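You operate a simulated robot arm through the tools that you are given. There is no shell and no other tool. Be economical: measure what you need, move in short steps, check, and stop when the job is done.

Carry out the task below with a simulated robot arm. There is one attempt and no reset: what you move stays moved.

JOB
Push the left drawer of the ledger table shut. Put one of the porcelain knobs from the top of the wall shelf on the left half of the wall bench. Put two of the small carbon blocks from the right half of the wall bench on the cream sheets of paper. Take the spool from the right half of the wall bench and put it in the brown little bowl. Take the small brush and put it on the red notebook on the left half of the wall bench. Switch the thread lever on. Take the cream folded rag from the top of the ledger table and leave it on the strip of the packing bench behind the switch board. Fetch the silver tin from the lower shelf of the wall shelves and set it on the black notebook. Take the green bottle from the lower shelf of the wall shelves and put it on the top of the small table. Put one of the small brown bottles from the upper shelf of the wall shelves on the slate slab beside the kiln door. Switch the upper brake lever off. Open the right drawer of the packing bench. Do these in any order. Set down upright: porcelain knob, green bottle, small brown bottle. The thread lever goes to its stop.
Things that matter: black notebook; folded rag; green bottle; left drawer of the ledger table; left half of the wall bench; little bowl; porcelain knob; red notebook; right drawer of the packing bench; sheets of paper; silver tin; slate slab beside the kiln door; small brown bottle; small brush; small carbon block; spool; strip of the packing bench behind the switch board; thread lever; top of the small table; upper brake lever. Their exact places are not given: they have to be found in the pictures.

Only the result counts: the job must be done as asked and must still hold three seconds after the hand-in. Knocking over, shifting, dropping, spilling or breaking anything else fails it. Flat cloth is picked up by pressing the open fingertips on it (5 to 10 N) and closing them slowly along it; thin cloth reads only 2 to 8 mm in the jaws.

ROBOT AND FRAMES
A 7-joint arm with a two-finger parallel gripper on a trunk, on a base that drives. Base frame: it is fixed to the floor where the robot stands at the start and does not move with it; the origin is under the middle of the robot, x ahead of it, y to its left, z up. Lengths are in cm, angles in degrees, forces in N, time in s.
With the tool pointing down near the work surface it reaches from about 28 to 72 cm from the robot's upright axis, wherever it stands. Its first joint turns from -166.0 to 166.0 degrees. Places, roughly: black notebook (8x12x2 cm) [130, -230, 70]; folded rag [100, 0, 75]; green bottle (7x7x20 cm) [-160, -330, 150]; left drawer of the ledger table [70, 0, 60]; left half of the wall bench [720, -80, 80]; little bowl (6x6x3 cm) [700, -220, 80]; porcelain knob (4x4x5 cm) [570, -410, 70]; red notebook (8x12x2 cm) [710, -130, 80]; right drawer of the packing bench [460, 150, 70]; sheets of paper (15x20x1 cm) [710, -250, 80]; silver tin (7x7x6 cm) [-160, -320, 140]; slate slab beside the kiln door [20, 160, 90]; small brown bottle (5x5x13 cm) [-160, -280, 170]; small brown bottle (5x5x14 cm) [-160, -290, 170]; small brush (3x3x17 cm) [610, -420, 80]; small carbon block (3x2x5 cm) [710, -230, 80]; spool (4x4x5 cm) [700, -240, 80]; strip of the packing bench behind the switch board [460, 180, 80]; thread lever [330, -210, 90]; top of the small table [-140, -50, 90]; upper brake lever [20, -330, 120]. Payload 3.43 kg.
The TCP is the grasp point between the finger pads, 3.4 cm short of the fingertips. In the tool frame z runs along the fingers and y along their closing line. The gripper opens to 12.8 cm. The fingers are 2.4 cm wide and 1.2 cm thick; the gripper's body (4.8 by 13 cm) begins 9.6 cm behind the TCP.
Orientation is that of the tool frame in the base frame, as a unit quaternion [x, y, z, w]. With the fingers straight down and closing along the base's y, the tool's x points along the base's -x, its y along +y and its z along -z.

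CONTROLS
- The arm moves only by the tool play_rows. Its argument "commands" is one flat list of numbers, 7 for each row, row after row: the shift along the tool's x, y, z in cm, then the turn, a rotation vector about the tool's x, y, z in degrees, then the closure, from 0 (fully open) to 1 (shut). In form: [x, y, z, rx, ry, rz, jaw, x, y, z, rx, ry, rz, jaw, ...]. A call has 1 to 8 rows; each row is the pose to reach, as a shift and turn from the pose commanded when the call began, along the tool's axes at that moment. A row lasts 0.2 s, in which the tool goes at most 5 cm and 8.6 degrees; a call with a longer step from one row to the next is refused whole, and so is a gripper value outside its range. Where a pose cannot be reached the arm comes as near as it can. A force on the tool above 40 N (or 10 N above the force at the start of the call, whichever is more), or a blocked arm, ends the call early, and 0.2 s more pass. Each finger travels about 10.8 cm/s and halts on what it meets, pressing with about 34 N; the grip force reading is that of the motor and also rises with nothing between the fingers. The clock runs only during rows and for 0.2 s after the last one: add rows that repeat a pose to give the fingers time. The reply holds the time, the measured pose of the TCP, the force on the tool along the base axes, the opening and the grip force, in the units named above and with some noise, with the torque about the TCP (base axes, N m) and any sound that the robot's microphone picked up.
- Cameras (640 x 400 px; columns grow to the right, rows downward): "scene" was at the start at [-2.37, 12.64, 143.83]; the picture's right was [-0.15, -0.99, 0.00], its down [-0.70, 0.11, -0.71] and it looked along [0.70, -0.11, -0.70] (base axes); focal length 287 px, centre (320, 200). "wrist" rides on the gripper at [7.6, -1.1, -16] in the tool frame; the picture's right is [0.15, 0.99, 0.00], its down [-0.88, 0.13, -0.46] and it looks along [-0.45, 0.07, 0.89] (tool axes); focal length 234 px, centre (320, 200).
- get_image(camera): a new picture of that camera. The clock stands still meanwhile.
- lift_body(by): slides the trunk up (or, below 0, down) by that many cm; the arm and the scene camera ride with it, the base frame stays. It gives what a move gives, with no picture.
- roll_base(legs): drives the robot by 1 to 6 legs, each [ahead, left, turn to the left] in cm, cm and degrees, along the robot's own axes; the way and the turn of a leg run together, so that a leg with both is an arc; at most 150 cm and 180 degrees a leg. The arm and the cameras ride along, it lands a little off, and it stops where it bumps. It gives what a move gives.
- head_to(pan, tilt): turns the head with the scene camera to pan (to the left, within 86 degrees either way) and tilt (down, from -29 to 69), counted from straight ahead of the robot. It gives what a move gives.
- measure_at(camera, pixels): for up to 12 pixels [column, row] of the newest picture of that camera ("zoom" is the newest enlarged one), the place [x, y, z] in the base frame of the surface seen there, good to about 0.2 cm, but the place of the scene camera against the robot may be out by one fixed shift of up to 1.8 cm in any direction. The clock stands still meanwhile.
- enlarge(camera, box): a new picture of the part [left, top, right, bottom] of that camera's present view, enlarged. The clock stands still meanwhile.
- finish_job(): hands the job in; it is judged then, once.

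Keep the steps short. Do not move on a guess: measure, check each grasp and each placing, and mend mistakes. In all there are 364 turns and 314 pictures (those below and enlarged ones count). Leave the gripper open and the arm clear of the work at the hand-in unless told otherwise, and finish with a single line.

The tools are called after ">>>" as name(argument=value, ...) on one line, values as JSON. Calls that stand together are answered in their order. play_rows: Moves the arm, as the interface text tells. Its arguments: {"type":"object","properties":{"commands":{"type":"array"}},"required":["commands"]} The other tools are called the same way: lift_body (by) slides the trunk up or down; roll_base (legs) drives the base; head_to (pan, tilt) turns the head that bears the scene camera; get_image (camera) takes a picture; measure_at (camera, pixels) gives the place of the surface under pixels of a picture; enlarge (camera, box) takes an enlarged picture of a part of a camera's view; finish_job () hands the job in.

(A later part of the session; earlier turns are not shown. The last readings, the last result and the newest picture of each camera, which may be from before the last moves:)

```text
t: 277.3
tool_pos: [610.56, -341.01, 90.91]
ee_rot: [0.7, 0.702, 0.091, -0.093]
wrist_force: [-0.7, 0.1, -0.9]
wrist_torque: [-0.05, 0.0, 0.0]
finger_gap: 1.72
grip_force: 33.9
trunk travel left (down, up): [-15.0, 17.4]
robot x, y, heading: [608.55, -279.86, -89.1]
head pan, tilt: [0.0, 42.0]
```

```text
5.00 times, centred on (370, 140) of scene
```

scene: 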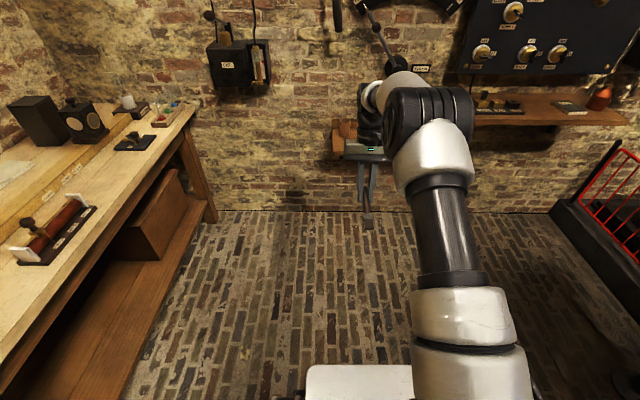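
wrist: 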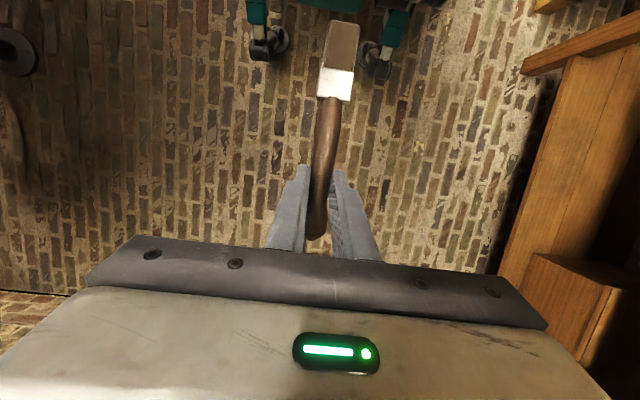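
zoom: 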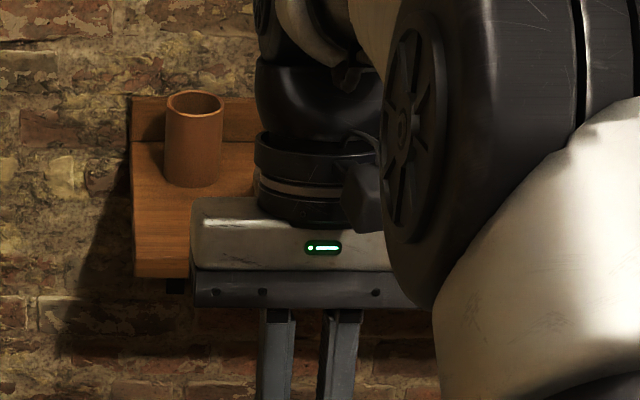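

Brush is level, 12 cm of it toward me. Driving to the red notebook.

>>> roll_base(legs=[[0, 0, 89.5], [0, 146, 0], [43, 0, 0]])

>>> get_image(camera="wrist")

>>> get_image(camera="scene")

```text
t: 297.7
tool_pos: [710.32, -130.64, 90.88]
ee_rot: [0.001, 0.992, 0.001, -0.13]
wrist_force: [0.1, -0.3, -1.3]
wrist_torque: [-0.02, -0.04, 0.0]
finger_gap: 1.71
grip_force: 33.6
trunk travel left (down, up): [-15.0, 17.4]
robot x, y, heading: [649.08, -132.89, 0.6]
head pan, tilt: [0.0, 42.0]
```

```text
230 pictures are left
```

wrist: 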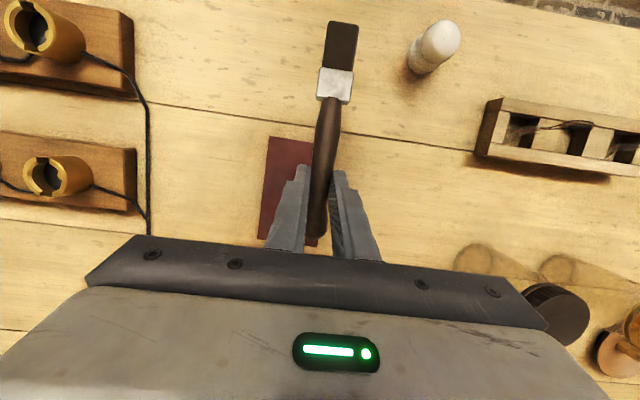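

```text
229 pictures are left
```

scene: 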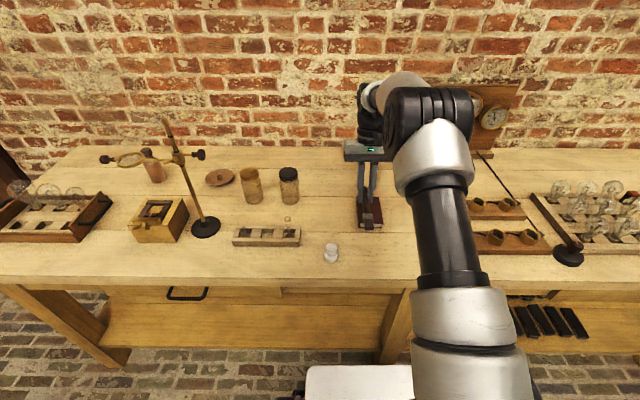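

>>> measure_at(camera="wrist", pixels=[[272, 142], [309, 145], [262, 232], [283, 170], [312, 240], [341, 26], [338, 60], [318, 232]])

```text
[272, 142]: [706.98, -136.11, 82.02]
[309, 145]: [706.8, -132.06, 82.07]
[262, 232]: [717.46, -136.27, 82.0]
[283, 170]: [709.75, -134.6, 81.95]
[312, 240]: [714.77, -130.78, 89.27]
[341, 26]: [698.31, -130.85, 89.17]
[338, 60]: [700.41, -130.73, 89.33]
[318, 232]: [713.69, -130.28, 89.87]
```

Shift by driving: 5.5 ahead, 1.8 right.

>>> roll_base(legs=[[5.5, -1.8, 0]])

>>> play_rows(commands=[0.5, 0, 1.9, 0, 0, 0, 1, 0.9, 0, 3.4, 0, 0, 0, 1, 1.15, 0, 4.3, 0, 0, 0, 1])

>>> get_image(camera="wrist")

```text
t: 298.7
tool_pos: [715.83, -132.41, 90.9]
ee_rot: [0.0, 0.991, -0.001, -0.13]
wrist_force: [-0.3, 0.1, -1.0]
wrist_torque: [0.0, -0.05, 0.01]
finger_gap: 1.69
grip_force: 34.0
trunk travel left (down, up): [-15.0, 17.4]
robot x, y, heading: [654.54, -134.23, 0.8]
head pan, tilt: [0.0, 42.0]
```

```text
t: 299.5
tool_pos: [713.49, -132.41, 87.06]
ee_rot: [0.0, 0.992, -0.001, -0.13]
wrist_force: [0.2, 0.6, 0.2]
wrist_torque: [-0.04, 0.0, -0.03]
finger_gap: 1.68
grip_force: 34.1
trunk travel left (down, up): [-15.0, 17.4]
robot x, y, heading: [654.89, -134.18, 0.8]
head pan, tilt: [0.0, 42.0]
```

```text
228 pictures are left
```

wrist: 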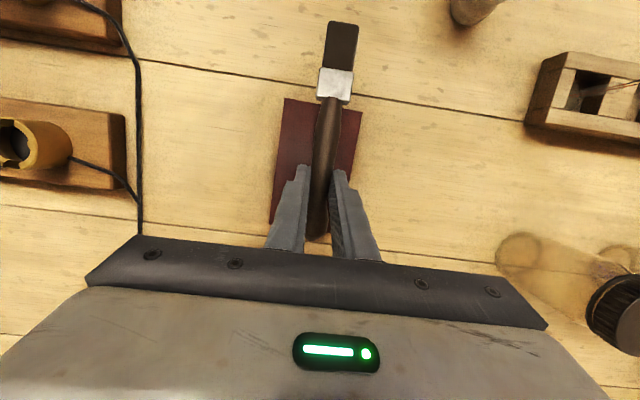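

Sign slip: x went back 2.3. Correct it: forward 2.3 and down to 85.6.

>>> play_rows(commands=[-1.3, 0, -0.2, 0, 0, 0, 1, -2.4, 0, 0, 0, 0, 0, 1, -2.6, 0, 0.86, 0, 0, 0, 1])

>>> play_rows(commands=[-0.03, 0, 0.12, 0, 0, 0, 1, -0.06, 0, 0.24, 0, 0, 0, 1])

>>> get_image(camera="wrist")

```text
t: 300.3
tool_pos: [715.93, -132.37, 85.64]
ee_rot: [0.0, 0.992, -0.001, -0.13]
wrist_force: [-0.9, -0.4, 3.1]
wrist_torque: [-0.02, 0.05, 0.0]
finger_gap: 1.69
grip_force: 34.1
trunk travel left (down, up): [-15.0, 17.4]
robot x, y, heading: [654.85, -134.21, 0.6]
head pan, tilt: [0.0, 42.0]
```

```text
t: 300.9
tool_pos: [715.98, -132.49, 85.6]
ee_rot: [0.001, 0.992, 0.0, -0.129]
wrist_force: [0.7, -0.2, 18.5]
wrist_torque: [0.01, -0.09, -0.01]
finger_gap: 1.68
grip_force: 34.0
trunk travel left (down, up): [-15.0, 17.4]
robot x, y, heading: [654.88, -134.6, 0.7]
head pan, tilt: [0.0, 42.0]
```

```text
227 pictures are left
```

wrist: 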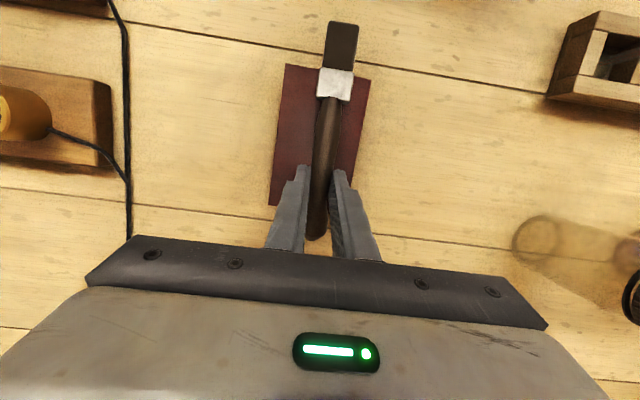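

Contact. Ease up 0.25 and open slowly.

>>> play_rows(commands=[0.05, 0, -0.25, 0, 0, 0, 1, 0.05, 0, -0.25, 0, 0, 0, 0.88, 0.05, 0, -0.25, 0, 0, 0, 0.84, 0.05, 0, -0.25, 0, 0, 0, 0.8, 0.05, 0, -0.25, 0, 0, 0, 0.76, 0.05, 0, -0.25, 0, 0, 0, 0.72])

>>> get_image(camera="wrist")

```text
t: 302.3
tool_pos: [715.94, -132.32, 85.46]
ee_rot: [0.0, 0.992, 0.0, -0.13]
wrist_force: [-0.5, -2.7, 9.8]
wrist_torque: [-0.02, 0.0, -0.05]
finger_gap: 3.43
grip_force: 0.0
trunk travel left (down, up): [-15.0, 17.4]
robot x, y, heading: [654.95, -134.17, 1.0]
head pan, tilt: [0.0, 42.0]
```

```text
226 pictures are left
```

wrist: 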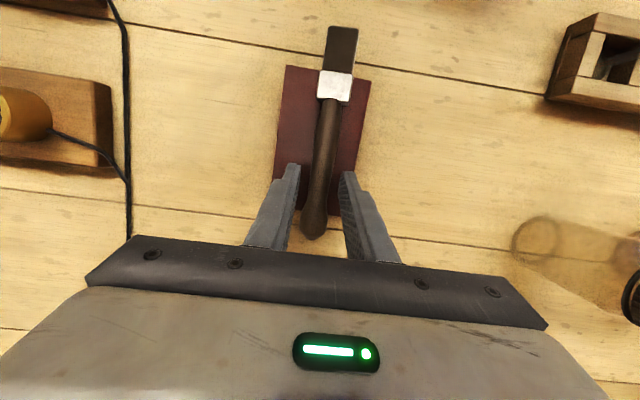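

Brush released on the notebook. Raise vertically.

>>> play_rows(commands=[0.26, 0, -0.97, 0, 0, 0, 0.72, 0.8, 0, -2.9, 0, 0, 0, 0.72, 1.8, 0, -6.8, 0, 0, 0, 0.7, 2.8, 0, -10.6, 0, 0, 0, 0.6, 3.9, 0, -14.5, 0, 0, 0, 0.4])

>>> get_image(camera="wrist")

```text
t: 303.5
tool_pos: [715.85, -132.41, 100.57]
ee_rot: [0.001, 0.991, 0.001, -0.13]
wrist_force: [0.9, 0.3, 0.6]
wrist_torque: [0.01, 0.02, -0.02]
finger_gap: 7.67
grip_force: 0.1
trunk travel left (down, up): [-15.0, 17.4]
robot x, y, heading: [654.78, -134.47, 0.6]
head pan, tilt: [0.0, 42.0]
```

```text
225 pictures are left
```

wrist: 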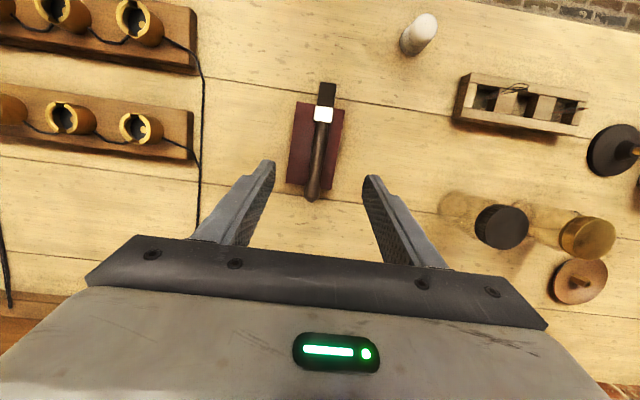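

Brush rests on the notebook. Next: the thread lever near (330,−210,90). Straighten/retract, back away and look there.

>>> play_rows(commands=[4, 0, -1, 0, -5, 0, 0, 8, 0, -2, 0, -10, 0, 0, 12, 0, -3, 0, -15, 0, 0, 16, 0, -4, 0, -15, 0, 0])

>>> roll_base(legs=[[-100, 0, 0], [0, 0, 180]])

>>> head_to(pan=0, tilt=15)

>>> get_image(camera="scene")

```text
t: 304.5
tool_pos: [701.44, -132.23, 108.46]
ee_rot: [-0.001, 1.0, -0.001, 0.002]
wrist_force: [0.5, 0.4, -0.1]
wrist_torque: [-0.01, 0.01, 0.01]
finger_gap: 12.81
grip_force: 0.0
trunk travel left (down, up): [-15.0, 17.4]
robot x, y, heading: [654.19, -134.26, 0.5]
head pan, tilt: [0.0, 42.0]
```

```text
t: 317.2
tool_pos: [508.56, -137.08, 108.45]
ee_rot: [1.0, -0.004, -0.001, 0.0]
wrist_force: [-0.1, -0.1, -0.5]
wrist_torque: [-0.04, -0.02, -0.04]
finger_gap: 12.8
grip_force: 0.0
trunk travel left (down, up): [-15.0, 17.4]
robot x, y, heading: [555.78, -135.06, -179.6]
head pan, tilt: [0.0, 42.0]
```

```text
t: 318.1
tool_pos: [508.57, -137.02, 108.38]
ee_rot: [1.0, -0.004, -0.001, -0.001]
wrist_force: [0.0, -0.3, 0.6]
wrist_torque: [0.03, 0.01, 0.02]
finger_gap: 12.78
grip_force: 0.0
trunk travel left (down, up): [-15.0, 17.4]
robot x, y, heading: [555.33, -135.88, -179.6]
head pan, tilt: [0.0, 15.0]
```

```text
224 pictures are left
```

scene: 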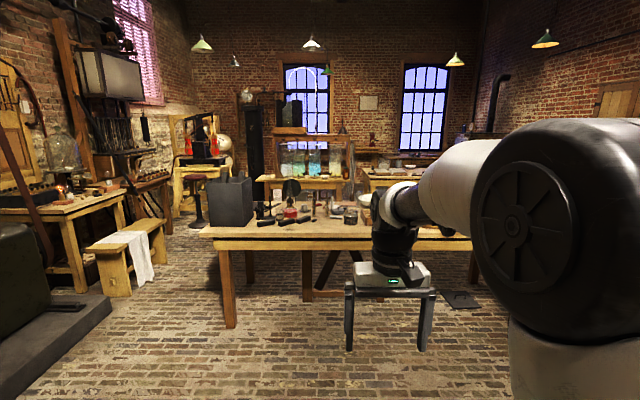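

>>> measure_at(camera="scene", pixels=[[232, 200], [230, 325], [307, 300], [290, 205], [270, 205], [290, 185], [350, 215], [210, 232], [300, 240], [460, 298], [245, 180]])

>>> enlarge(camera="scene", box=[190, 150, 390, 260])

```text
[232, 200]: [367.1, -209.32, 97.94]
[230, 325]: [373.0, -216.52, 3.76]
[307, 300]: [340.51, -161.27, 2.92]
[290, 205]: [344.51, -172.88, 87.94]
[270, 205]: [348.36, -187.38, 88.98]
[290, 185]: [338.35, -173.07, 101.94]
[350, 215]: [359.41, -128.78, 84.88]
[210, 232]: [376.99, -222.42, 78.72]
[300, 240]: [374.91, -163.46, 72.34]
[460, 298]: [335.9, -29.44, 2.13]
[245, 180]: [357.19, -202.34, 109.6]
```

```text
3.20 times, centred on (290, 205) of scene
```

zoom: 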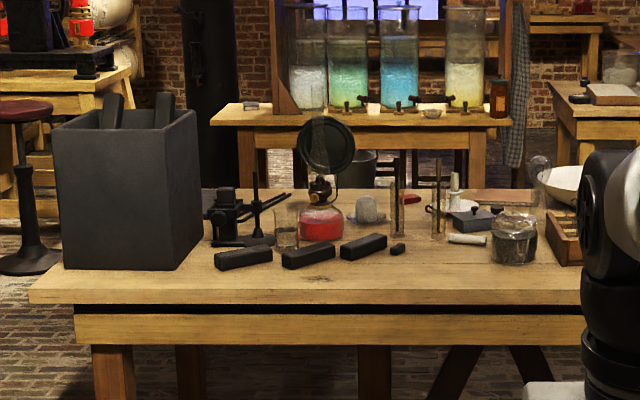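

The lever should be behind the grey box, reachable from the other side of that table. Drive round by the y≈+45 side.

>>> roll_base(legs=[[0, -140, 0], [0, -42, 0], [150, 0, 0], [150, 0, 0]])

>>> head_to(pan=75, tilt=25)

>>> get_image(camera="scene")

```text
t: 349.9
tool_pos: [209.95, 44.29, 108.48]
ee_rot: [1.0, -0.006, 0.0, -0.001]
wrist_force: [-1.0, -0.3, -0.3]
wrist_torque: [0.02, 0.01, -0.03]
finger_gap: 12.78
grip_force: 0.0
trunk travel left (down, up): [-15.0, 17.4]
robot x, y, heading: [256.68, 45.62, 179.9]
head pan, tilt: [0.0, 15.0]
```

```text
t: 351.4
tool_pos: [209.99, 44.42, 108.38]
ee_rot: [1.0, -0.006, -0.001, -0.001]
wrist_force: [-0.5, 0.0, -0.3]
wrist_torque: [-0.03, 0.01, 0.04]
finger_gap: 12.76
grip_force: 0.2
trunk travel left (down, up): [-15.0, 17.4]
robot x, y, heading: [256.61, 45.85, 179.9]
head pan, tilt: [75.0, 25.0]
```

```text
222 pictures are left
```

scene: 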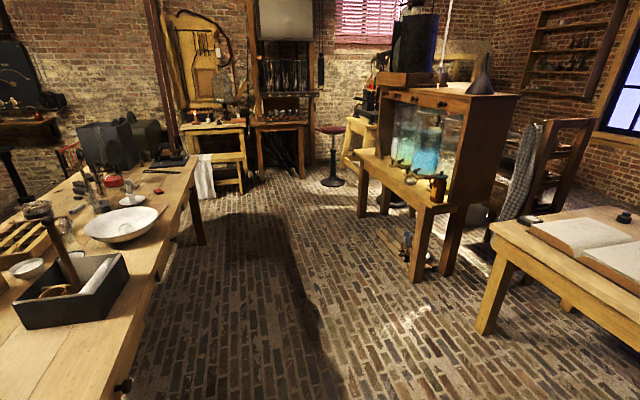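

>>> measure_at(camera="scene", pixels=[[415, 280], [443, 275], [482, 330], [200, 240], [165, 160], [230, 190], [335, 183], [320, 320], [385, 210], [160, 150]])

>>> enlarge(camera="scene", box=[60, 110, 220, 220])

```text
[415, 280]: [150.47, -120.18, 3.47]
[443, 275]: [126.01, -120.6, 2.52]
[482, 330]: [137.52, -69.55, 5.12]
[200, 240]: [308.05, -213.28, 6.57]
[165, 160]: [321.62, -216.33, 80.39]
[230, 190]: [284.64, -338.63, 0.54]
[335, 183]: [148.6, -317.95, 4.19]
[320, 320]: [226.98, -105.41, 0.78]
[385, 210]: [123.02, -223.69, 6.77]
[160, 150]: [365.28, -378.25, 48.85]
```

```text
3.64 times, centred on (140, 165) of scene
```

zoom: 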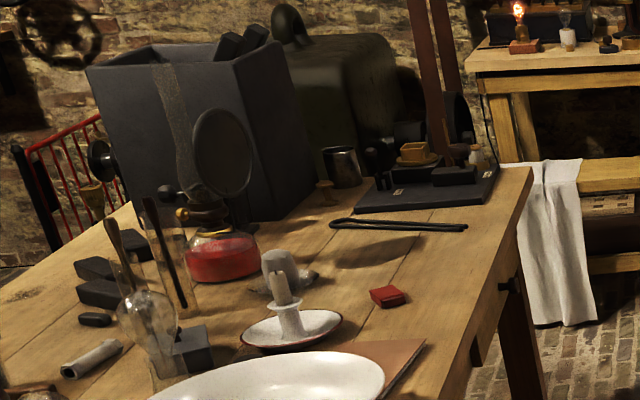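

The small black board at (321,−216,80) holds the lever. Turn to face +x and strafe right to it.

>>> roll_base(legs=[[14, 0, 0], [0, 0, 180], [0, -130, 0], [0, -115, 0]])

>>> head_to(pan=0, tilt=35)

>>> get_image(camera="scene")

```text
t: 383.6
tool_pos: [294.16, -198.11, 108.43]
ee_rot: [-0.005, 1.0, -0.001, 0.001]
wrist_force: [-0.5, -0.6, 0.2]
wrist_torque: [0.01, 0.03, 0.0]
finger_gap: 12.81
grip_force: 0.0
trunk travel left (down, up): [-15.0, 17.4]
robot x, y, heading: [247.61, -200.27, 1.1]
head pan, tilt: [75.0, 25.0]
```

```text
t: 385.1
tool_pos: [294.16, -198.06, 108.47]
ee_rot: [-0.004, 1.0, -0.001, 0.0]
wrist_force: [-0.7, 0.4, -0.1]
wrist_torque: [-0.03, 0.02, 0.0]
finger_gap: 12.79
grip_force: 0.1
trunk travel left (down, up): [-15.0, 17.4]
robot x, y, heading: [247.62, -200.36, 1.2]
head pan, tilt: [0.0, 35.0]
```

```text
220 pictures are left
```

scene: 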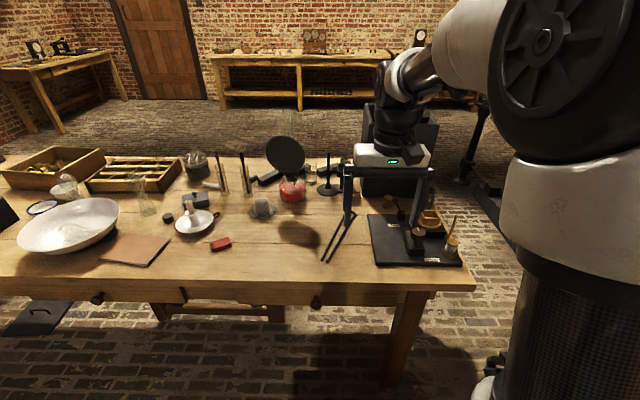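

>>> enlarge(camera="scene", box=[355, 190, 485, 275])

>>> get_image(camera="wrist")

```text
4.71 times, centred on (420, 232) of scene
```

zoom: 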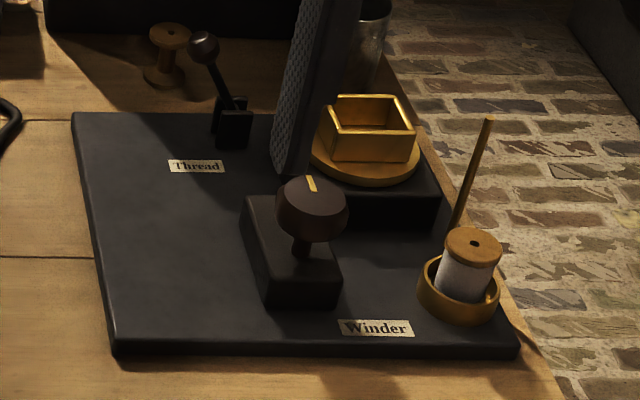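

```text
218 pictures are left
```

wrist: 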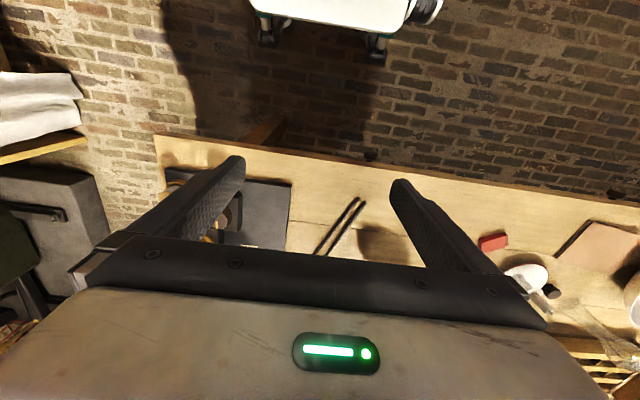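

Thread lever (black ball lever) seen at zoom (205,45)-(232,120). Get a close wrist view.

>>> play_rows(commands=[-4, -2.5, 0, 0, 0, 0, 0, -8, -5, 0, 0, 0, 0, 0, -11, -8, 0, 0, 0, 0, 0, -13, -10, 2, 0, 0, 0, 0, -14, -11, 5, 0, 0, 0, 0])

>>> get_image(camera="wrist")

```text
t: 386.3
tool_pos: [308.48, -209.12, 103.54]
ee_rot: [-0.004, 1.0, 0.001, 0.0]
wrist_force: [-0.5, -0.2, -0.1]
wrist_torque: [0.02, -0.04, -0.04]
finger_gap: 12.78
grip_force: 0.0
trunk travel left (down, up): [-15.0, 17.4]
robot x, y, heading: [247.48, -200.59, 1.4]
head pan, tilt: [0.0, 35.0]
```

```text
217 pictures are left
```

wrist: 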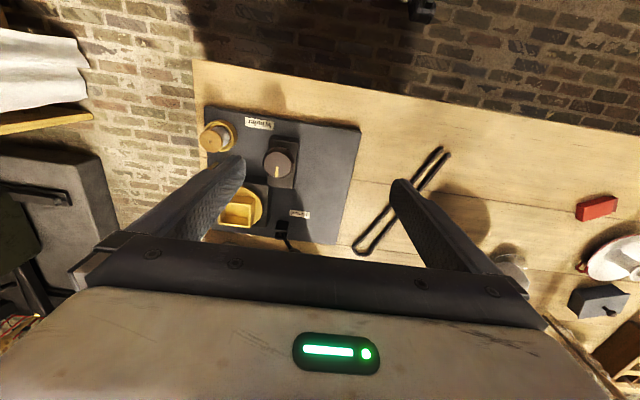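

>>> enlarge(camera="wrist", box=[190, 90, 380, 260])

>>> measure_at(camera="wrist", pixels=[[283, 225], [283, 234], [289, 246], [300, 213], [279, 165], [278, 158], [240, 210], [220, 140], [325, 200]])

>>> measure_at(camera="scene", pixels=[[396, 199], [400, 207], [402, 215], [418, 235], [440, 255], [395, 225]])

```text
2.35 times, centred on (285, 175) of wrist
```

zoom: 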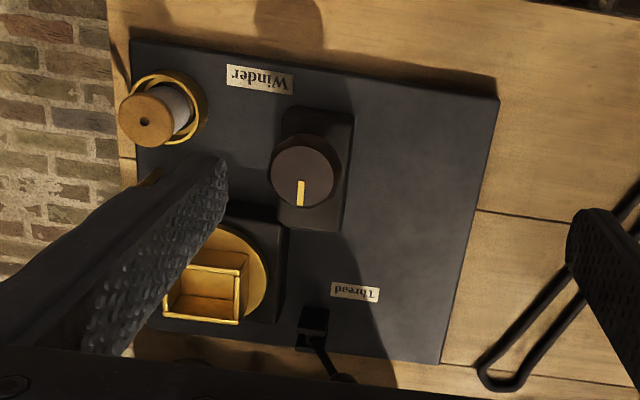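

```text
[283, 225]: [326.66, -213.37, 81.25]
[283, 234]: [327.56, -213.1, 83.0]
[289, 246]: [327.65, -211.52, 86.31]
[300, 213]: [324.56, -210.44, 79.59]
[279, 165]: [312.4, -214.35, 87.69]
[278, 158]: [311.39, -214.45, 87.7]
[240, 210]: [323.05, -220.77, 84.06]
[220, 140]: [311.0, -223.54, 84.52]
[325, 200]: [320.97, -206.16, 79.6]
```

```text
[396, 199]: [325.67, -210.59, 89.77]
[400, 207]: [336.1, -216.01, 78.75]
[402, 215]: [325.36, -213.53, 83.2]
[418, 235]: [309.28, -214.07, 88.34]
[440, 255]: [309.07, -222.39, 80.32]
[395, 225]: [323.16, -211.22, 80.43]
```

>>> enlarge(camera="scene", box=[370, 180, 450, 240])

```text
6.67 times, centred on (410, 210) of scene
```

zoom: 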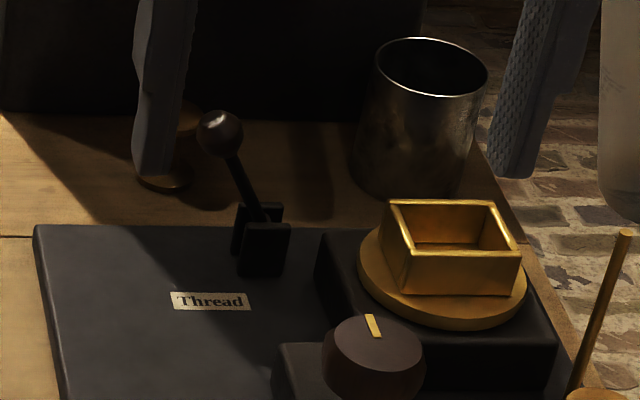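

The lever swings in y (clevis plates along x), leaning to +y now; pivot ≈(327.6,−213.3,82.5), ball ≈(327.6,−210.3,89). I'll drive 16 ahead, close the fingers and push the ball toward −y until its stop.

>>> roll_base(legs=[[16, 0, -1]])

>>> get_image(camera="wrist")

```text
t: 387.7
tool_pos: [324.19, -209.94, 103.43]
ee_rot: [0.004, 1.0, -0.001, 0.0]
wrist_force: [0.6, -0.1, -0.6]
wrist_torque: [0.03, -0.02, 0.02]
finger_gap: 12.78
grip_force: 0.1
trunk travel left (down, up): [-15.0, 17.4]
robot x, y, heading: [263.27, -200.29, 0.1]
head pan, tilt: [0.0, 35.0]
```

```text
214 pictures are left
```

wrist: 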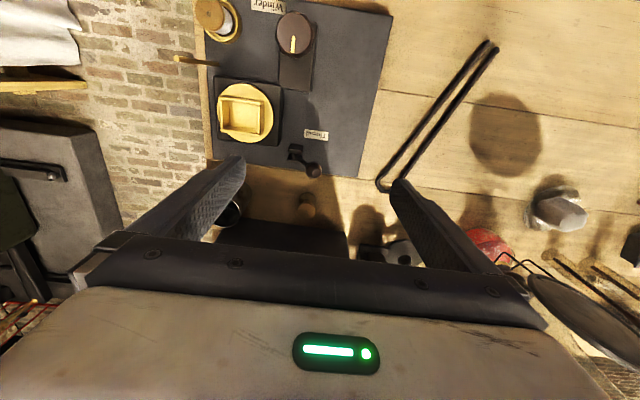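

>>> measure_at(camera="wrist", pixels=[[314, 170], [313, 166], [304, 161], [294, 150], [292, 158], [306, 200], [265, 95], [230, 213]])

```text
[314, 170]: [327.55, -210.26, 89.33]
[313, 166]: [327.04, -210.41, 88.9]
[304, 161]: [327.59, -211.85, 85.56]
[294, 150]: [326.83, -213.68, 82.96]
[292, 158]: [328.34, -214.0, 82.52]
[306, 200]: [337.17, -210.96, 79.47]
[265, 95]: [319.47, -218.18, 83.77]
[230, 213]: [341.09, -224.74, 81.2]
```

Ball at (327.5,−210.2,88.8). Closing fingers and lowering beside it at y=−206.

>>> play_rows(commands=[-1.5, 2, 0, 0, 0, 0, 0.4, -3.3, 4, 0, 0, 0, 0, 0.8, -3.3, 4.2, 3, 0, 0, 0, 1, -3.3, 4.2, 7, 0, 0, 0, 1, -3.3, 4.2, 11, 0, 0, 0, 1, -3.3, 4.2, 13.2, 0, 0, 0, 1])

>>> get_image(camera="wrist")

```text
t: 389.1
tool_pos: [327.51, -205.81, 90.23]
ee_rot: [0.005, 1.0, 0.0, 0.001]
wrist_force: [-0.3, -0.6, -0.1]
wrist_torque: [-0.04, -0.01, -0.03]
finger_gap: 0.01
grip_force: 33.2
trunk travel left (down, up): [-15.0, 17.4]
robot x, y, heading: [263.31, -199.76, 0.0]
head pan, tilt: [0.0, 35.0]
```

```text
213 pictures are left
```

wrist: 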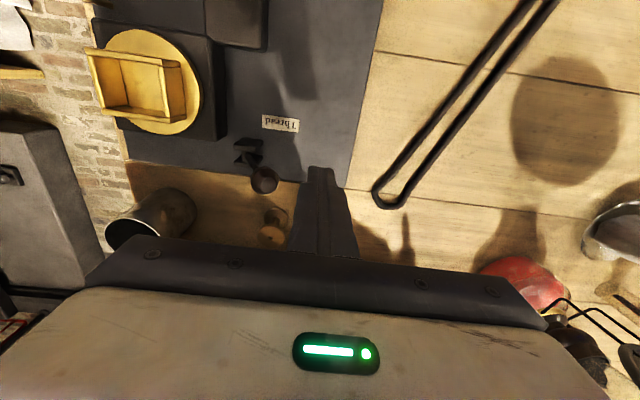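

Pushing toward −y in 1 cm steps.

>>> play_rows(commands=[0, -1.5, 0, 0, 0, 0, 1, 0, -2.7, 0, 0, 0, 0, 1, 0, -3.8, 0, 0, 0, 0, 1, 0, -4.9, 0, 0, 0, 0, 1, 0, -6, 0, 0, 0, 0, 1, 0, -7.1, 0, 0, 0, 0, 1, 0, -8.0, 0, 0, 0, 0, 1])

>>> get_image(camera="wrist")

```text
t: 390.7
tool_pos: [327.52, -213.79, 90.17]
ee_rot: [0.004, 1.0, 0.0, 0.0]
wrist_force: [0.2, 0.3, 0.0]
wrist_torque: [0.01, -0.02, 0.0]
finger_gap: 0.01
grip_force: 33.2
trunk travel left (down, up): [-15.0, 17.4]
robot x, y, heading: [263.29, -200.16, 0.3]
head pan, tilt: [0.0, 35.0]
```

```text
212 pictures are left
```

wrist: 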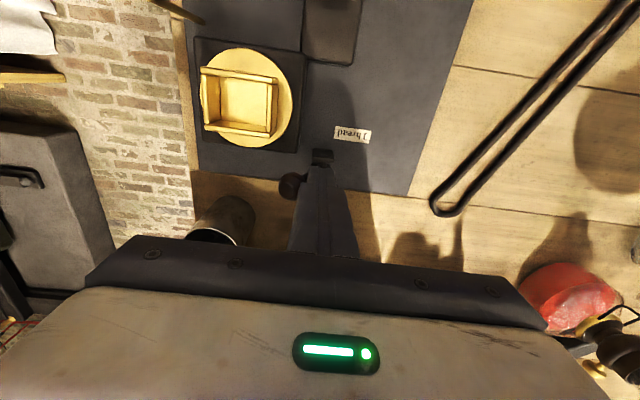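

The lever has moved over. Continue to push gently to feel the stop.

>>> play_rows(commands=[0, -0.5, 0, 0, 0, 0, 1, 0, -1, 0, 0, 0, 0, 1, 0, -1.5, 0, 0, 0, 0, 1, 0, -2, 0, 0, 0, 0, 1])

>>> get_image(camera="wrist")

>>> measure_at(camera="wrist", pixels=[[292, 185], [312, 165]])

```text
t: 391.6
tool_pos: [327.47, -213.76, 90.17]
ee_rot: [-0.001, 1.0, 0.009, -0.001]
wrist_force: [-1.7, 6.8, 3.0]
wrist_torque: [0.08, 0.06, 0.01]
finger_gap: 0.0
grip_force: 32.7
trunk travel left (down, up): [-15.0, 17.4]
robot x, y, heading: [263.28, -200.54, 0.3]
head pan, tilt: [0.0, 35.0]
stopped in row 4: the force on the tool passed its limit at 43 N (the readings are from after the stop); the commanded pose is now the measured one
```

```text
211 pictures are left
```

wrist: 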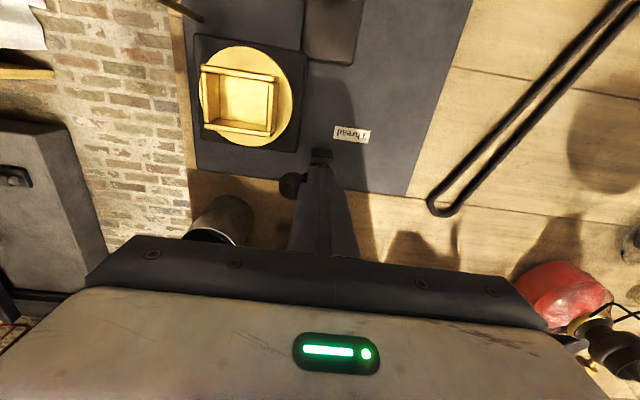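

```text
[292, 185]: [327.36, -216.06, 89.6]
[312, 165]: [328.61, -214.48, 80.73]
```

Lever is at its stop (ball at y≈−216). Back off and raise.

>>> play_rows(commands=[0, 2, 0, 0, 0, 0, 1, 0, 3, -3, 0, 0, 0, 1, 1, 3, -7, 0, 0, 0, 1, 4, 3, -11, 0, 0, 0, 0.7, 8, 3, -14, 0, 0, 0, 0.4, 12, 3, -16, 0, 0, 0, 0, 16, 3, -18, 0, 0, 0, 0])

>>> enlarge(camera="scene", box=[330, 180, 490, 300])

```text
t: 393.2
tool_pos: [311.21, -211.45, 108.34]
ee_rot: [0.0, 1.0, 0.008, -0.001]
wrist_force: [-0.2, -0.3, -0.5]
wrist_torque: [-0.01, 0.02, -0.01]
finger_gap: 12.8
grip_force: 0.0
trunk travel left (down, up): [-15.0, 17.4]
robot x, y, heading: [263.54, -200.06, 0.1]
head pan, tilt: [0.0, 35.0]
```

```text
3.33 times, centred on (410, 240) of scene
```

zoom: 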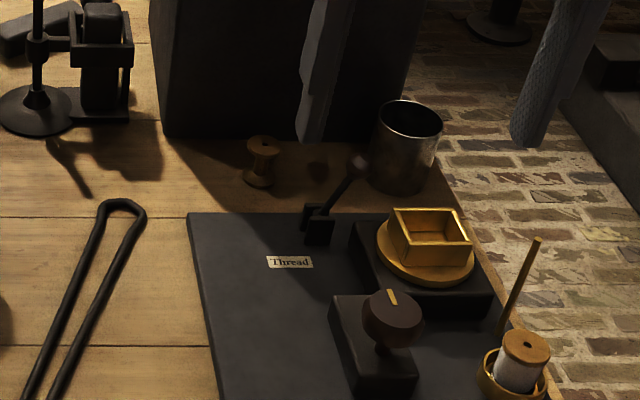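

Lever leans to the other side now. Next, the brake lever around (20,−330,120). Back up, turn around and look.

>>> play_rows(commands=[1, 3, 0, 0, 0, 0, 0, 1, 6, 0, 0, 0, 0, 0, 1, 9, 0, 0, 0, 0, 0])

>>> roll_base(legs=[[-30, 0, 0], [0, 0, 180]])

>>> head_to(pan=10, tilt=20)

>>> get_image(camera="scene")

```text
t: 394.0
tool_pos: [310.62, -202.45, 108.4]
ee_rot: [0.0, 1.0, 0.008, 0.0]
wrist_force: [-0.5, 0.5, 0.9]
wrist_torque: [-0.02, -0.02, 0.02]
finger_gap: 12.78
grip_force: 0.1
trunk travel left (down, up): [-15.0, 17.4]
robot x, y, heading: [263.33, -200.06, 0.2]
head pan, tilt: [0.0, 35.0]
```

```text
t: 403.7
tool_pos: [185.82, -199.44, 108.39]
ee_rot: [1.0, 0.015, 0.001, 0.008]
wrist_force: [0.2, -1.4, -0.2]
wrist_torque: [-0.01, 0.01, 0.02]
finger_gap: 12.79
grip_force: 0.1
trunk travel left (down, up): [-15.0, 17.4]
robot x, y, heading: [232.96, -200.62, -178.2]
head pan, tilt: [0.0, 35.0]
```

```text
t: 404.5
tool_pos: [185.83, -199.42, 108.33]
ee_rot: [1.0, 0.016, 0.001, 0.009]
wrist_force: [-0.4, -0.7, 0.7]
wrist_torque: [0.01, -0.01, 0.02]
finger_gap: 12.81
grip_force: 0.1
trunk travel left (down, up): [-15.0, 17.4]
robot x, y, heading: [233.14, -200.1, -178.0]
head pan, tilt: [10.0, 20.0]
```

```text
209 pictures are left
```

scene: 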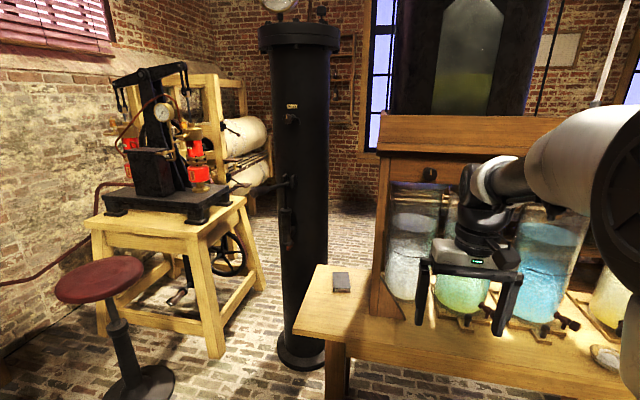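

>>> measure_at(camera="scene", pixels=[[300, 355], [285, 185], [292, 120], [341, 283], [330, 335], [210, 350], [265, 285], [320, 270], [245, 135], [365, 230], [180, 85], [265, 170]])

>>> enlarge(camera="scene", box=[90, 50, 330, 220])

```text
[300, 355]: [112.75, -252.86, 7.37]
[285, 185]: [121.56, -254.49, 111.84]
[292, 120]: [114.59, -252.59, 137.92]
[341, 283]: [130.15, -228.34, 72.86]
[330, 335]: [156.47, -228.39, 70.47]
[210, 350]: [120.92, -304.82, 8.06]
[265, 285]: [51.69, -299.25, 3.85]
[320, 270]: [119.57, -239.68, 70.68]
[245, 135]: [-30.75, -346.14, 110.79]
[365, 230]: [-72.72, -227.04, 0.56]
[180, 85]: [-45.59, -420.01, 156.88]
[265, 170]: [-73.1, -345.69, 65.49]
```

```text
2.35 times, centred on (210, 135) of scene
```

zoom: 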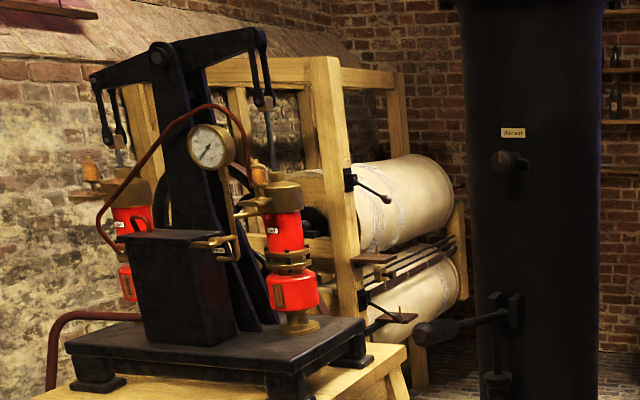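

The upper brake lever is on the roller winder near (20,−330), best reached from the +y side. I drive round the ledger table (via y≈75) to x≈0.

>>> roll_base(legs=[[0, -140, -1.8], [0, -135, 0], [150, 0, 0], [85, 0, 0], [0, 0, 90]])

>>> head_to(pan=0, tilt=25)

>>> get_image(camera="scene")

```text
t: 445.8
tool_pos: [-10.26, 27.28, 108.31]
ee_rot: [0.715, 0.7, 0.006, 0.004]
wrist_force: [0.0, -0.3, -0.5]
wrist_torque: [-0.01, -0.01, 0.0]
finger_gap: 12.8
grip_force: 0.0
trunk travel left (down, up): [-15.0, 17.4]
robot x, y, heading: [-7.01, 74.17, -91.1]
head pan, tilt: [10.0, 20.0]
```

```text
t: 446.6
tool_pos: [-10.16, 27.15, 108.4]
ee_rot: [0.715, 0.699, 0.007, 0.005]
wrist_force: [-0.4, -0.7, 0.4]
wrist_torque: [0.0, -0.03, 0.02]
finger_gap: 12.81
grip_force: 0.1
trunk travel left (down, up): [-15.0, 17.4]
robot x, y, heading: [-7.06, 74.69, -90.9]
head pan, tilt: [0.0, 25.0]
```

```text
207 pictures are left
```

scene: 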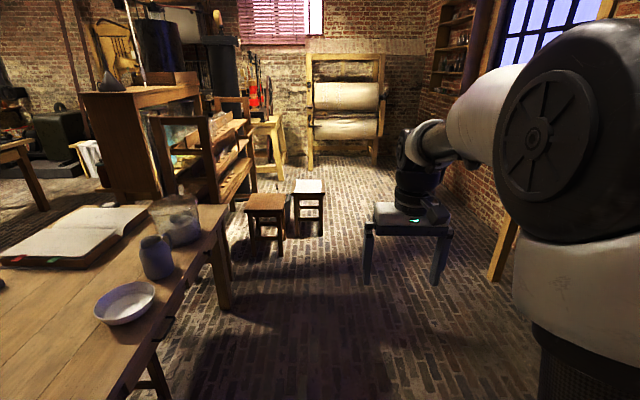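

>>> measure_at(camera="scene", pixels=[[310, 235], [325, 230], [280, 250], [310, 168], [375, 165], [490, 278], [350, 95], [380, 290], [440, 70], [340, 220]])

>>> enlarge(camera="scene", box=[220, 40, 480, 240])

```text
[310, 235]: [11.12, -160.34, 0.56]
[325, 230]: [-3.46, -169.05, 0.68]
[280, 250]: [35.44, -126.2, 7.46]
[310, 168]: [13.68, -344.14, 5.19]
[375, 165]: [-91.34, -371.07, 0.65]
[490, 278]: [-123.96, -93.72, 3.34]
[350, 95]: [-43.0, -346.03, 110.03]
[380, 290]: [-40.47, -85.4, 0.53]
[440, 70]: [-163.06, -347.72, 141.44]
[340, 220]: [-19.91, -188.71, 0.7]
```

```text
2.00 times, centred on (350, 140) of scene
```

zoom: 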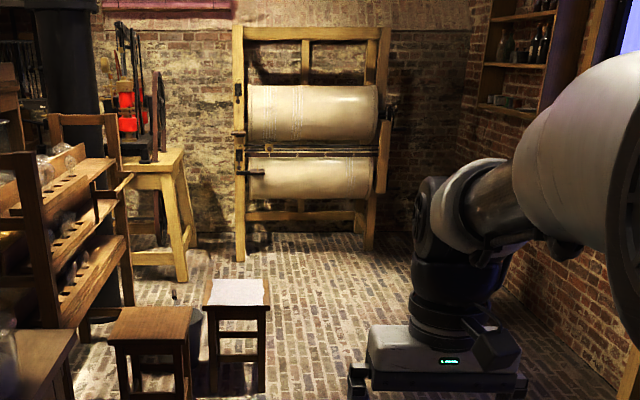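

Corridor at x≈−57 is free of stools. Drive to in front of the roller winder.

>>> roll_base(legs=[[0, -50, 1], [150, 0, 0], [140, 0, 0], [0, 62, 0]])

>>> get_image(camera="scene")

```text
t: 451.4
tool_pos: [-56.92, 27.23, 108.39]
ee_rot: [0.711, 0.703, 0.006, 0.005]
wrist_force: [0.0, -0.1, 0.0]
wrist_torque: [0.02, -0.01, -0.01]
finger_gap: 12.8
grip_force: 0.1
trunk travel left (down, up): [-15.0, 17.4]
robot x, y, heading: [-54.01, 74.59, -90.2]
head pan, tilt: [0.0, 25.0]
stopped in leg 1: the robot was blocked; the commanded pose is now the measured one
```

```text
205 pictures are left
```

scene: 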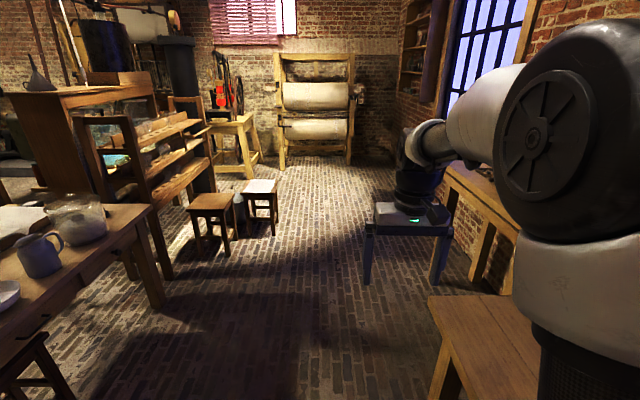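

Blocked at right by a low table. Check it and step back left a little.

>>> measure_at(camera="scene", pixels=[[430, 300], [440, 370], [500, 310], [450, 200], [470, 280], [215, 250], [265, 235], [240, 230]])

>>> roll_base(legs=[[0, 6, 0]])

>>> head_to(pan=-50, tilt=35)

>>> get_image(camera="scene")

```text
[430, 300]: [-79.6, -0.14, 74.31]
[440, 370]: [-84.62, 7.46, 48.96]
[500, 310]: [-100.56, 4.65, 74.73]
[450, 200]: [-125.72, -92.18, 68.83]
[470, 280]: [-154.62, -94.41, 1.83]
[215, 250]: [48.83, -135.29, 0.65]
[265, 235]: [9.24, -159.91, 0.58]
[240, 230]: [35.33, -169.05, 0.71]
```

```text
t: 452.6
tool_pos: [-50.97, 27.27, 108.38]
ee_rot: [0.711, 0.703, 0.005, 0.005]
wrist_force: [-0.4, 0.5, 0.6]
wrist_torque: [0.0, 0.0, 0.02]
finger_gap: 12.79
grip_force: 0.0
trunk travel left (down, up): [-15.0, 17.4]
robot x, y, heading: [-47.78, 74.83, -90.1]
head pan, tilt: [0.0, 25.0]
```

```text
t: 453.8
tool_pos: [-50.93, 27.27, 108.44]
ee_rot: [0.711, 0.703, 0.005, 0.004]
wrist_force: [0.2, 0.5, -0.3]
wrist_torque: [0.02, 0.0, -0.01]
finger_gap: 12.8
grip_force: 0.1
trunk travel left (down, up): [-15.0, 17.4]
robot x, y, heading: [-48.35, 74.22, -90.3]
head pan, tilt: [-50.0, 35.0]
```

```text
204 pictures are left
```

scene: 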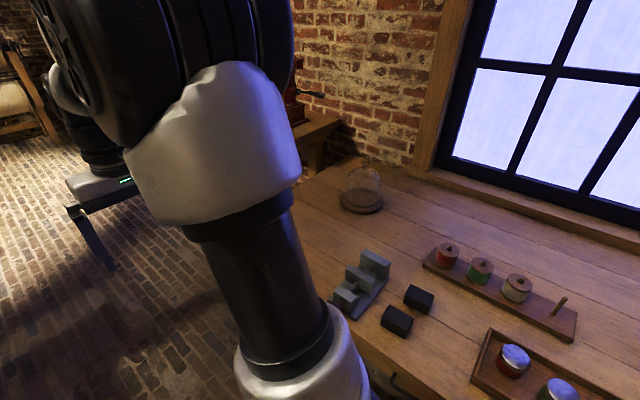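

Nothing disturbed. Continue: ahead 290, then left to x≈12.

>>> roll_base(legs=[[150, 0, 0], [145, 0, 0], [0, 60, 0]])

>>> head_to(pan=0, tilt=22)

>>> get_image(camera="scene")

```text
t: 472.9
tool_pos: [-0.29, -269.04, 108.41]
ee_rot: [0.716, 0.698, 0.006, 0.005]
wrist_force: [0.3, 0.7, -0.1]
wrist_torque: [-0.06, 0.02, -0.01]
finger_gap: 12.8
grip_force: 0.1
trunk travel left (down, up): [-15.0, 17.4]
robot x, y, heading: [3.22, -222.11, -90.8]
head pan, tilt: [-50.0, 35.0]
stopped in leg 3: the robot was blocked; the commanded pose is now the measured one
```

```text
t: 474.1
tool_pos: [-0.37, -269.03, 108.42]
ee_rot: [0.716, 0.698, 0.006, 0.005]
wrist_force: [0.5, -0.1, 0.7]
wrist_torque: [0.0, -0.01, -0.01]
finger_gap: 12.79
grip_force: 0.0
trunk travel left (down, up): [-15.0, 17.4]
robot x, y, heading: [3.03, -222.03, -90.8]
head pan, tilt: [0.0, 22.0]
```

```text
203 pictures are left
```

scene: 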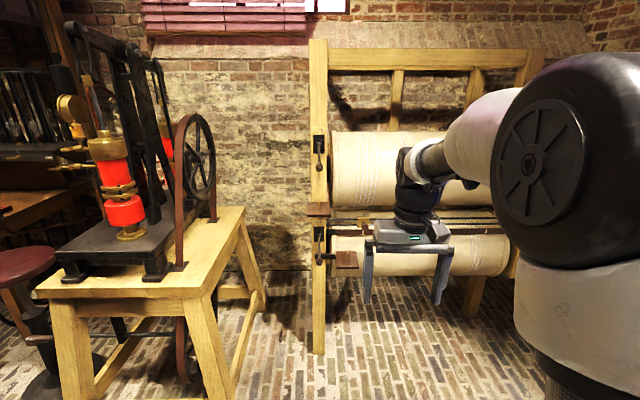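

>>> enlarge(camera="scene", box=[280, 110, 400, 290])

>>> measure_at(camera="scene", pixels=[[320, 140], [320, 155], [321, 172], [322, 225], [345, 260], [318, 255], [310, 325], [318, 205], [240, 300], [225, 390], [320, 180]])

>>> head_to(pan=70, tilt=45)

>>> get_image(camera="scene")

```text
2.22 times, centred on (340, 200) of scene
```

zoom: 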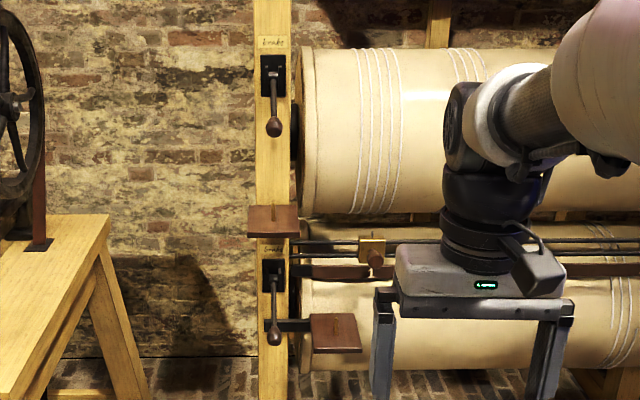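

```text
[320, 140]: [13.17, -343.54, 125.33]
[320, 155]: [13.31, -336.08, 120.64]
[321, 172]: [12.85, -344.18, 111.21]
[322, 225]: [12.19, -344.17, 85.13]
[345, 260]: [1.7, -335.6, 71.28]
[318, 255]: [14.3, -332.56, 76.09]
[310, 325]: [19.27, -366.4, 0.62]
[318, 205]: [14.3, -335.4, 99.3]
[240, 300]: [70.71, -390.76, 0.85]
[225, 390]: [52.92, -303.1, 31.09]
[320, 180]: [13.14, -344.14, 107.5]
```

```text
t: 475.5
tool_pos: [-0.35, -269.07, 108.37]
ee_rot: [0.715, 0.699, 0.006, 0.005]
wrist_force: [0.6, 0.4, 0.1]
wrist_torque: [0.01, -0.01, -0.02]
finger_gap: 12.79
grip_force: 0.1
trunk travel left (down, up): [-15.0, 17.4]
robot x, y, heading: [3.19, -222.09, -91.0]
head pan, tilt: [70.0, 45.0]
```

```text
201 pictures are left
```

scene: 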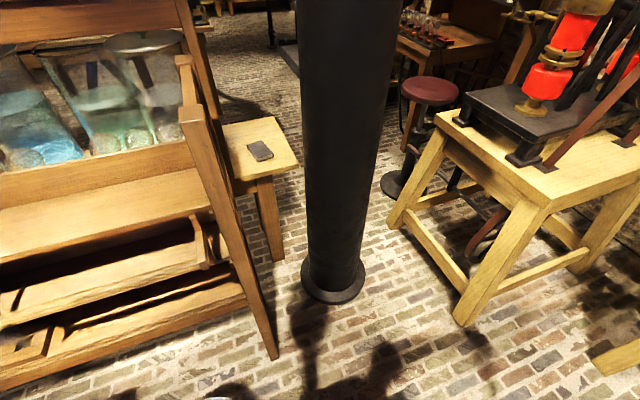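

Step away from the rack, drive 28 ahead and view the lever closely.

>>> roll_base(legs=[[0, -4, 0], [26, 0, 0.8]])

>>> head_to(pan=0, tilt=20)

>>> enlarge(camera="scene", box=[250, 100, 410, 300])

```text
t: 478.1
tool_pos: [-4.01, -294.84, 108.37]
ee_rot: [0.712, 0.703, 0.005, 0.004]
wrist_force: [0.3, -0.1, -0.3]
wrist_torque: [0.0, 0.02, 0.02]
finger_gap: 12.81
grip_force: 0.0
trunk travel left (down, up): [-15.0, 17.4]
robot x, y, heading: [-1.47, -247.52, -90.3]
head pan, tilt: [70.0, 45.0]
```

```text
t: 479.5
tool_pos: [-3.99, -294.83, 108.38]
ee_rot: [0.711, 0.703, 0.006, 0.005]
wrist_force: [0.0, -0.1, -0.1]
wrist_torque: [-0.02, 0.01, -0.02]
finger_gap: 12.8
grip_force: 0.1
trunk travel left (down, up): [-15.0, 17.4]
robot x, y, heading: [-0.91, -247.45, -90.2]
head pan, tilt: [0.0, 20.0]
```

```text
2.00 times, centred on (330, 200) of scene
```

zoom: 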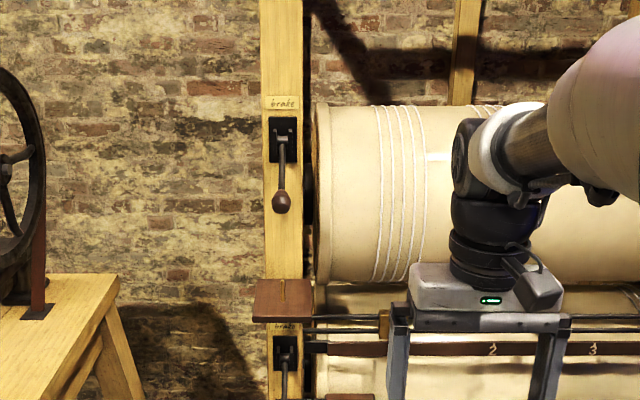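

>>> measure_at(camera="zoom", pixels=[[281, 202], [282, 175], [282, 155], [282, 140], [275, 125], [282, 103], [285, 235], [285, 365], [284, 345], [284, 290]])

>>> enlarge(camera="scene", box=[360, 135, 424, 215])

```text
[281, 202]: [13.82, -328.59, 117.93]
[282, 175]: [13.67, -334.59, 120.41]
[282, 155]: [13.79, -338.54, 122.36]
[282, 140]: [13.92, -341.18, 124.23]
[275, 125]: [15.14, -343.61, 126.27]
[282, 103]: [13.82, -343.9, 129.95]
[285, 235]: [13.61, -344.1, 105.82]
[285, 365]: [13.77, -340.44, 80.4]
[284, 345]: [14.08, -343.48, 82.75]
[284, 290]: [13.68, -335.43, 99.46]
```

```text
5.00 times, centred on (392, 175) of scene
```

zoom: 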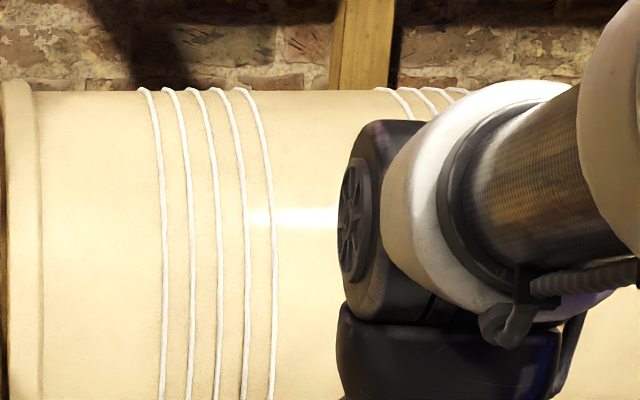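

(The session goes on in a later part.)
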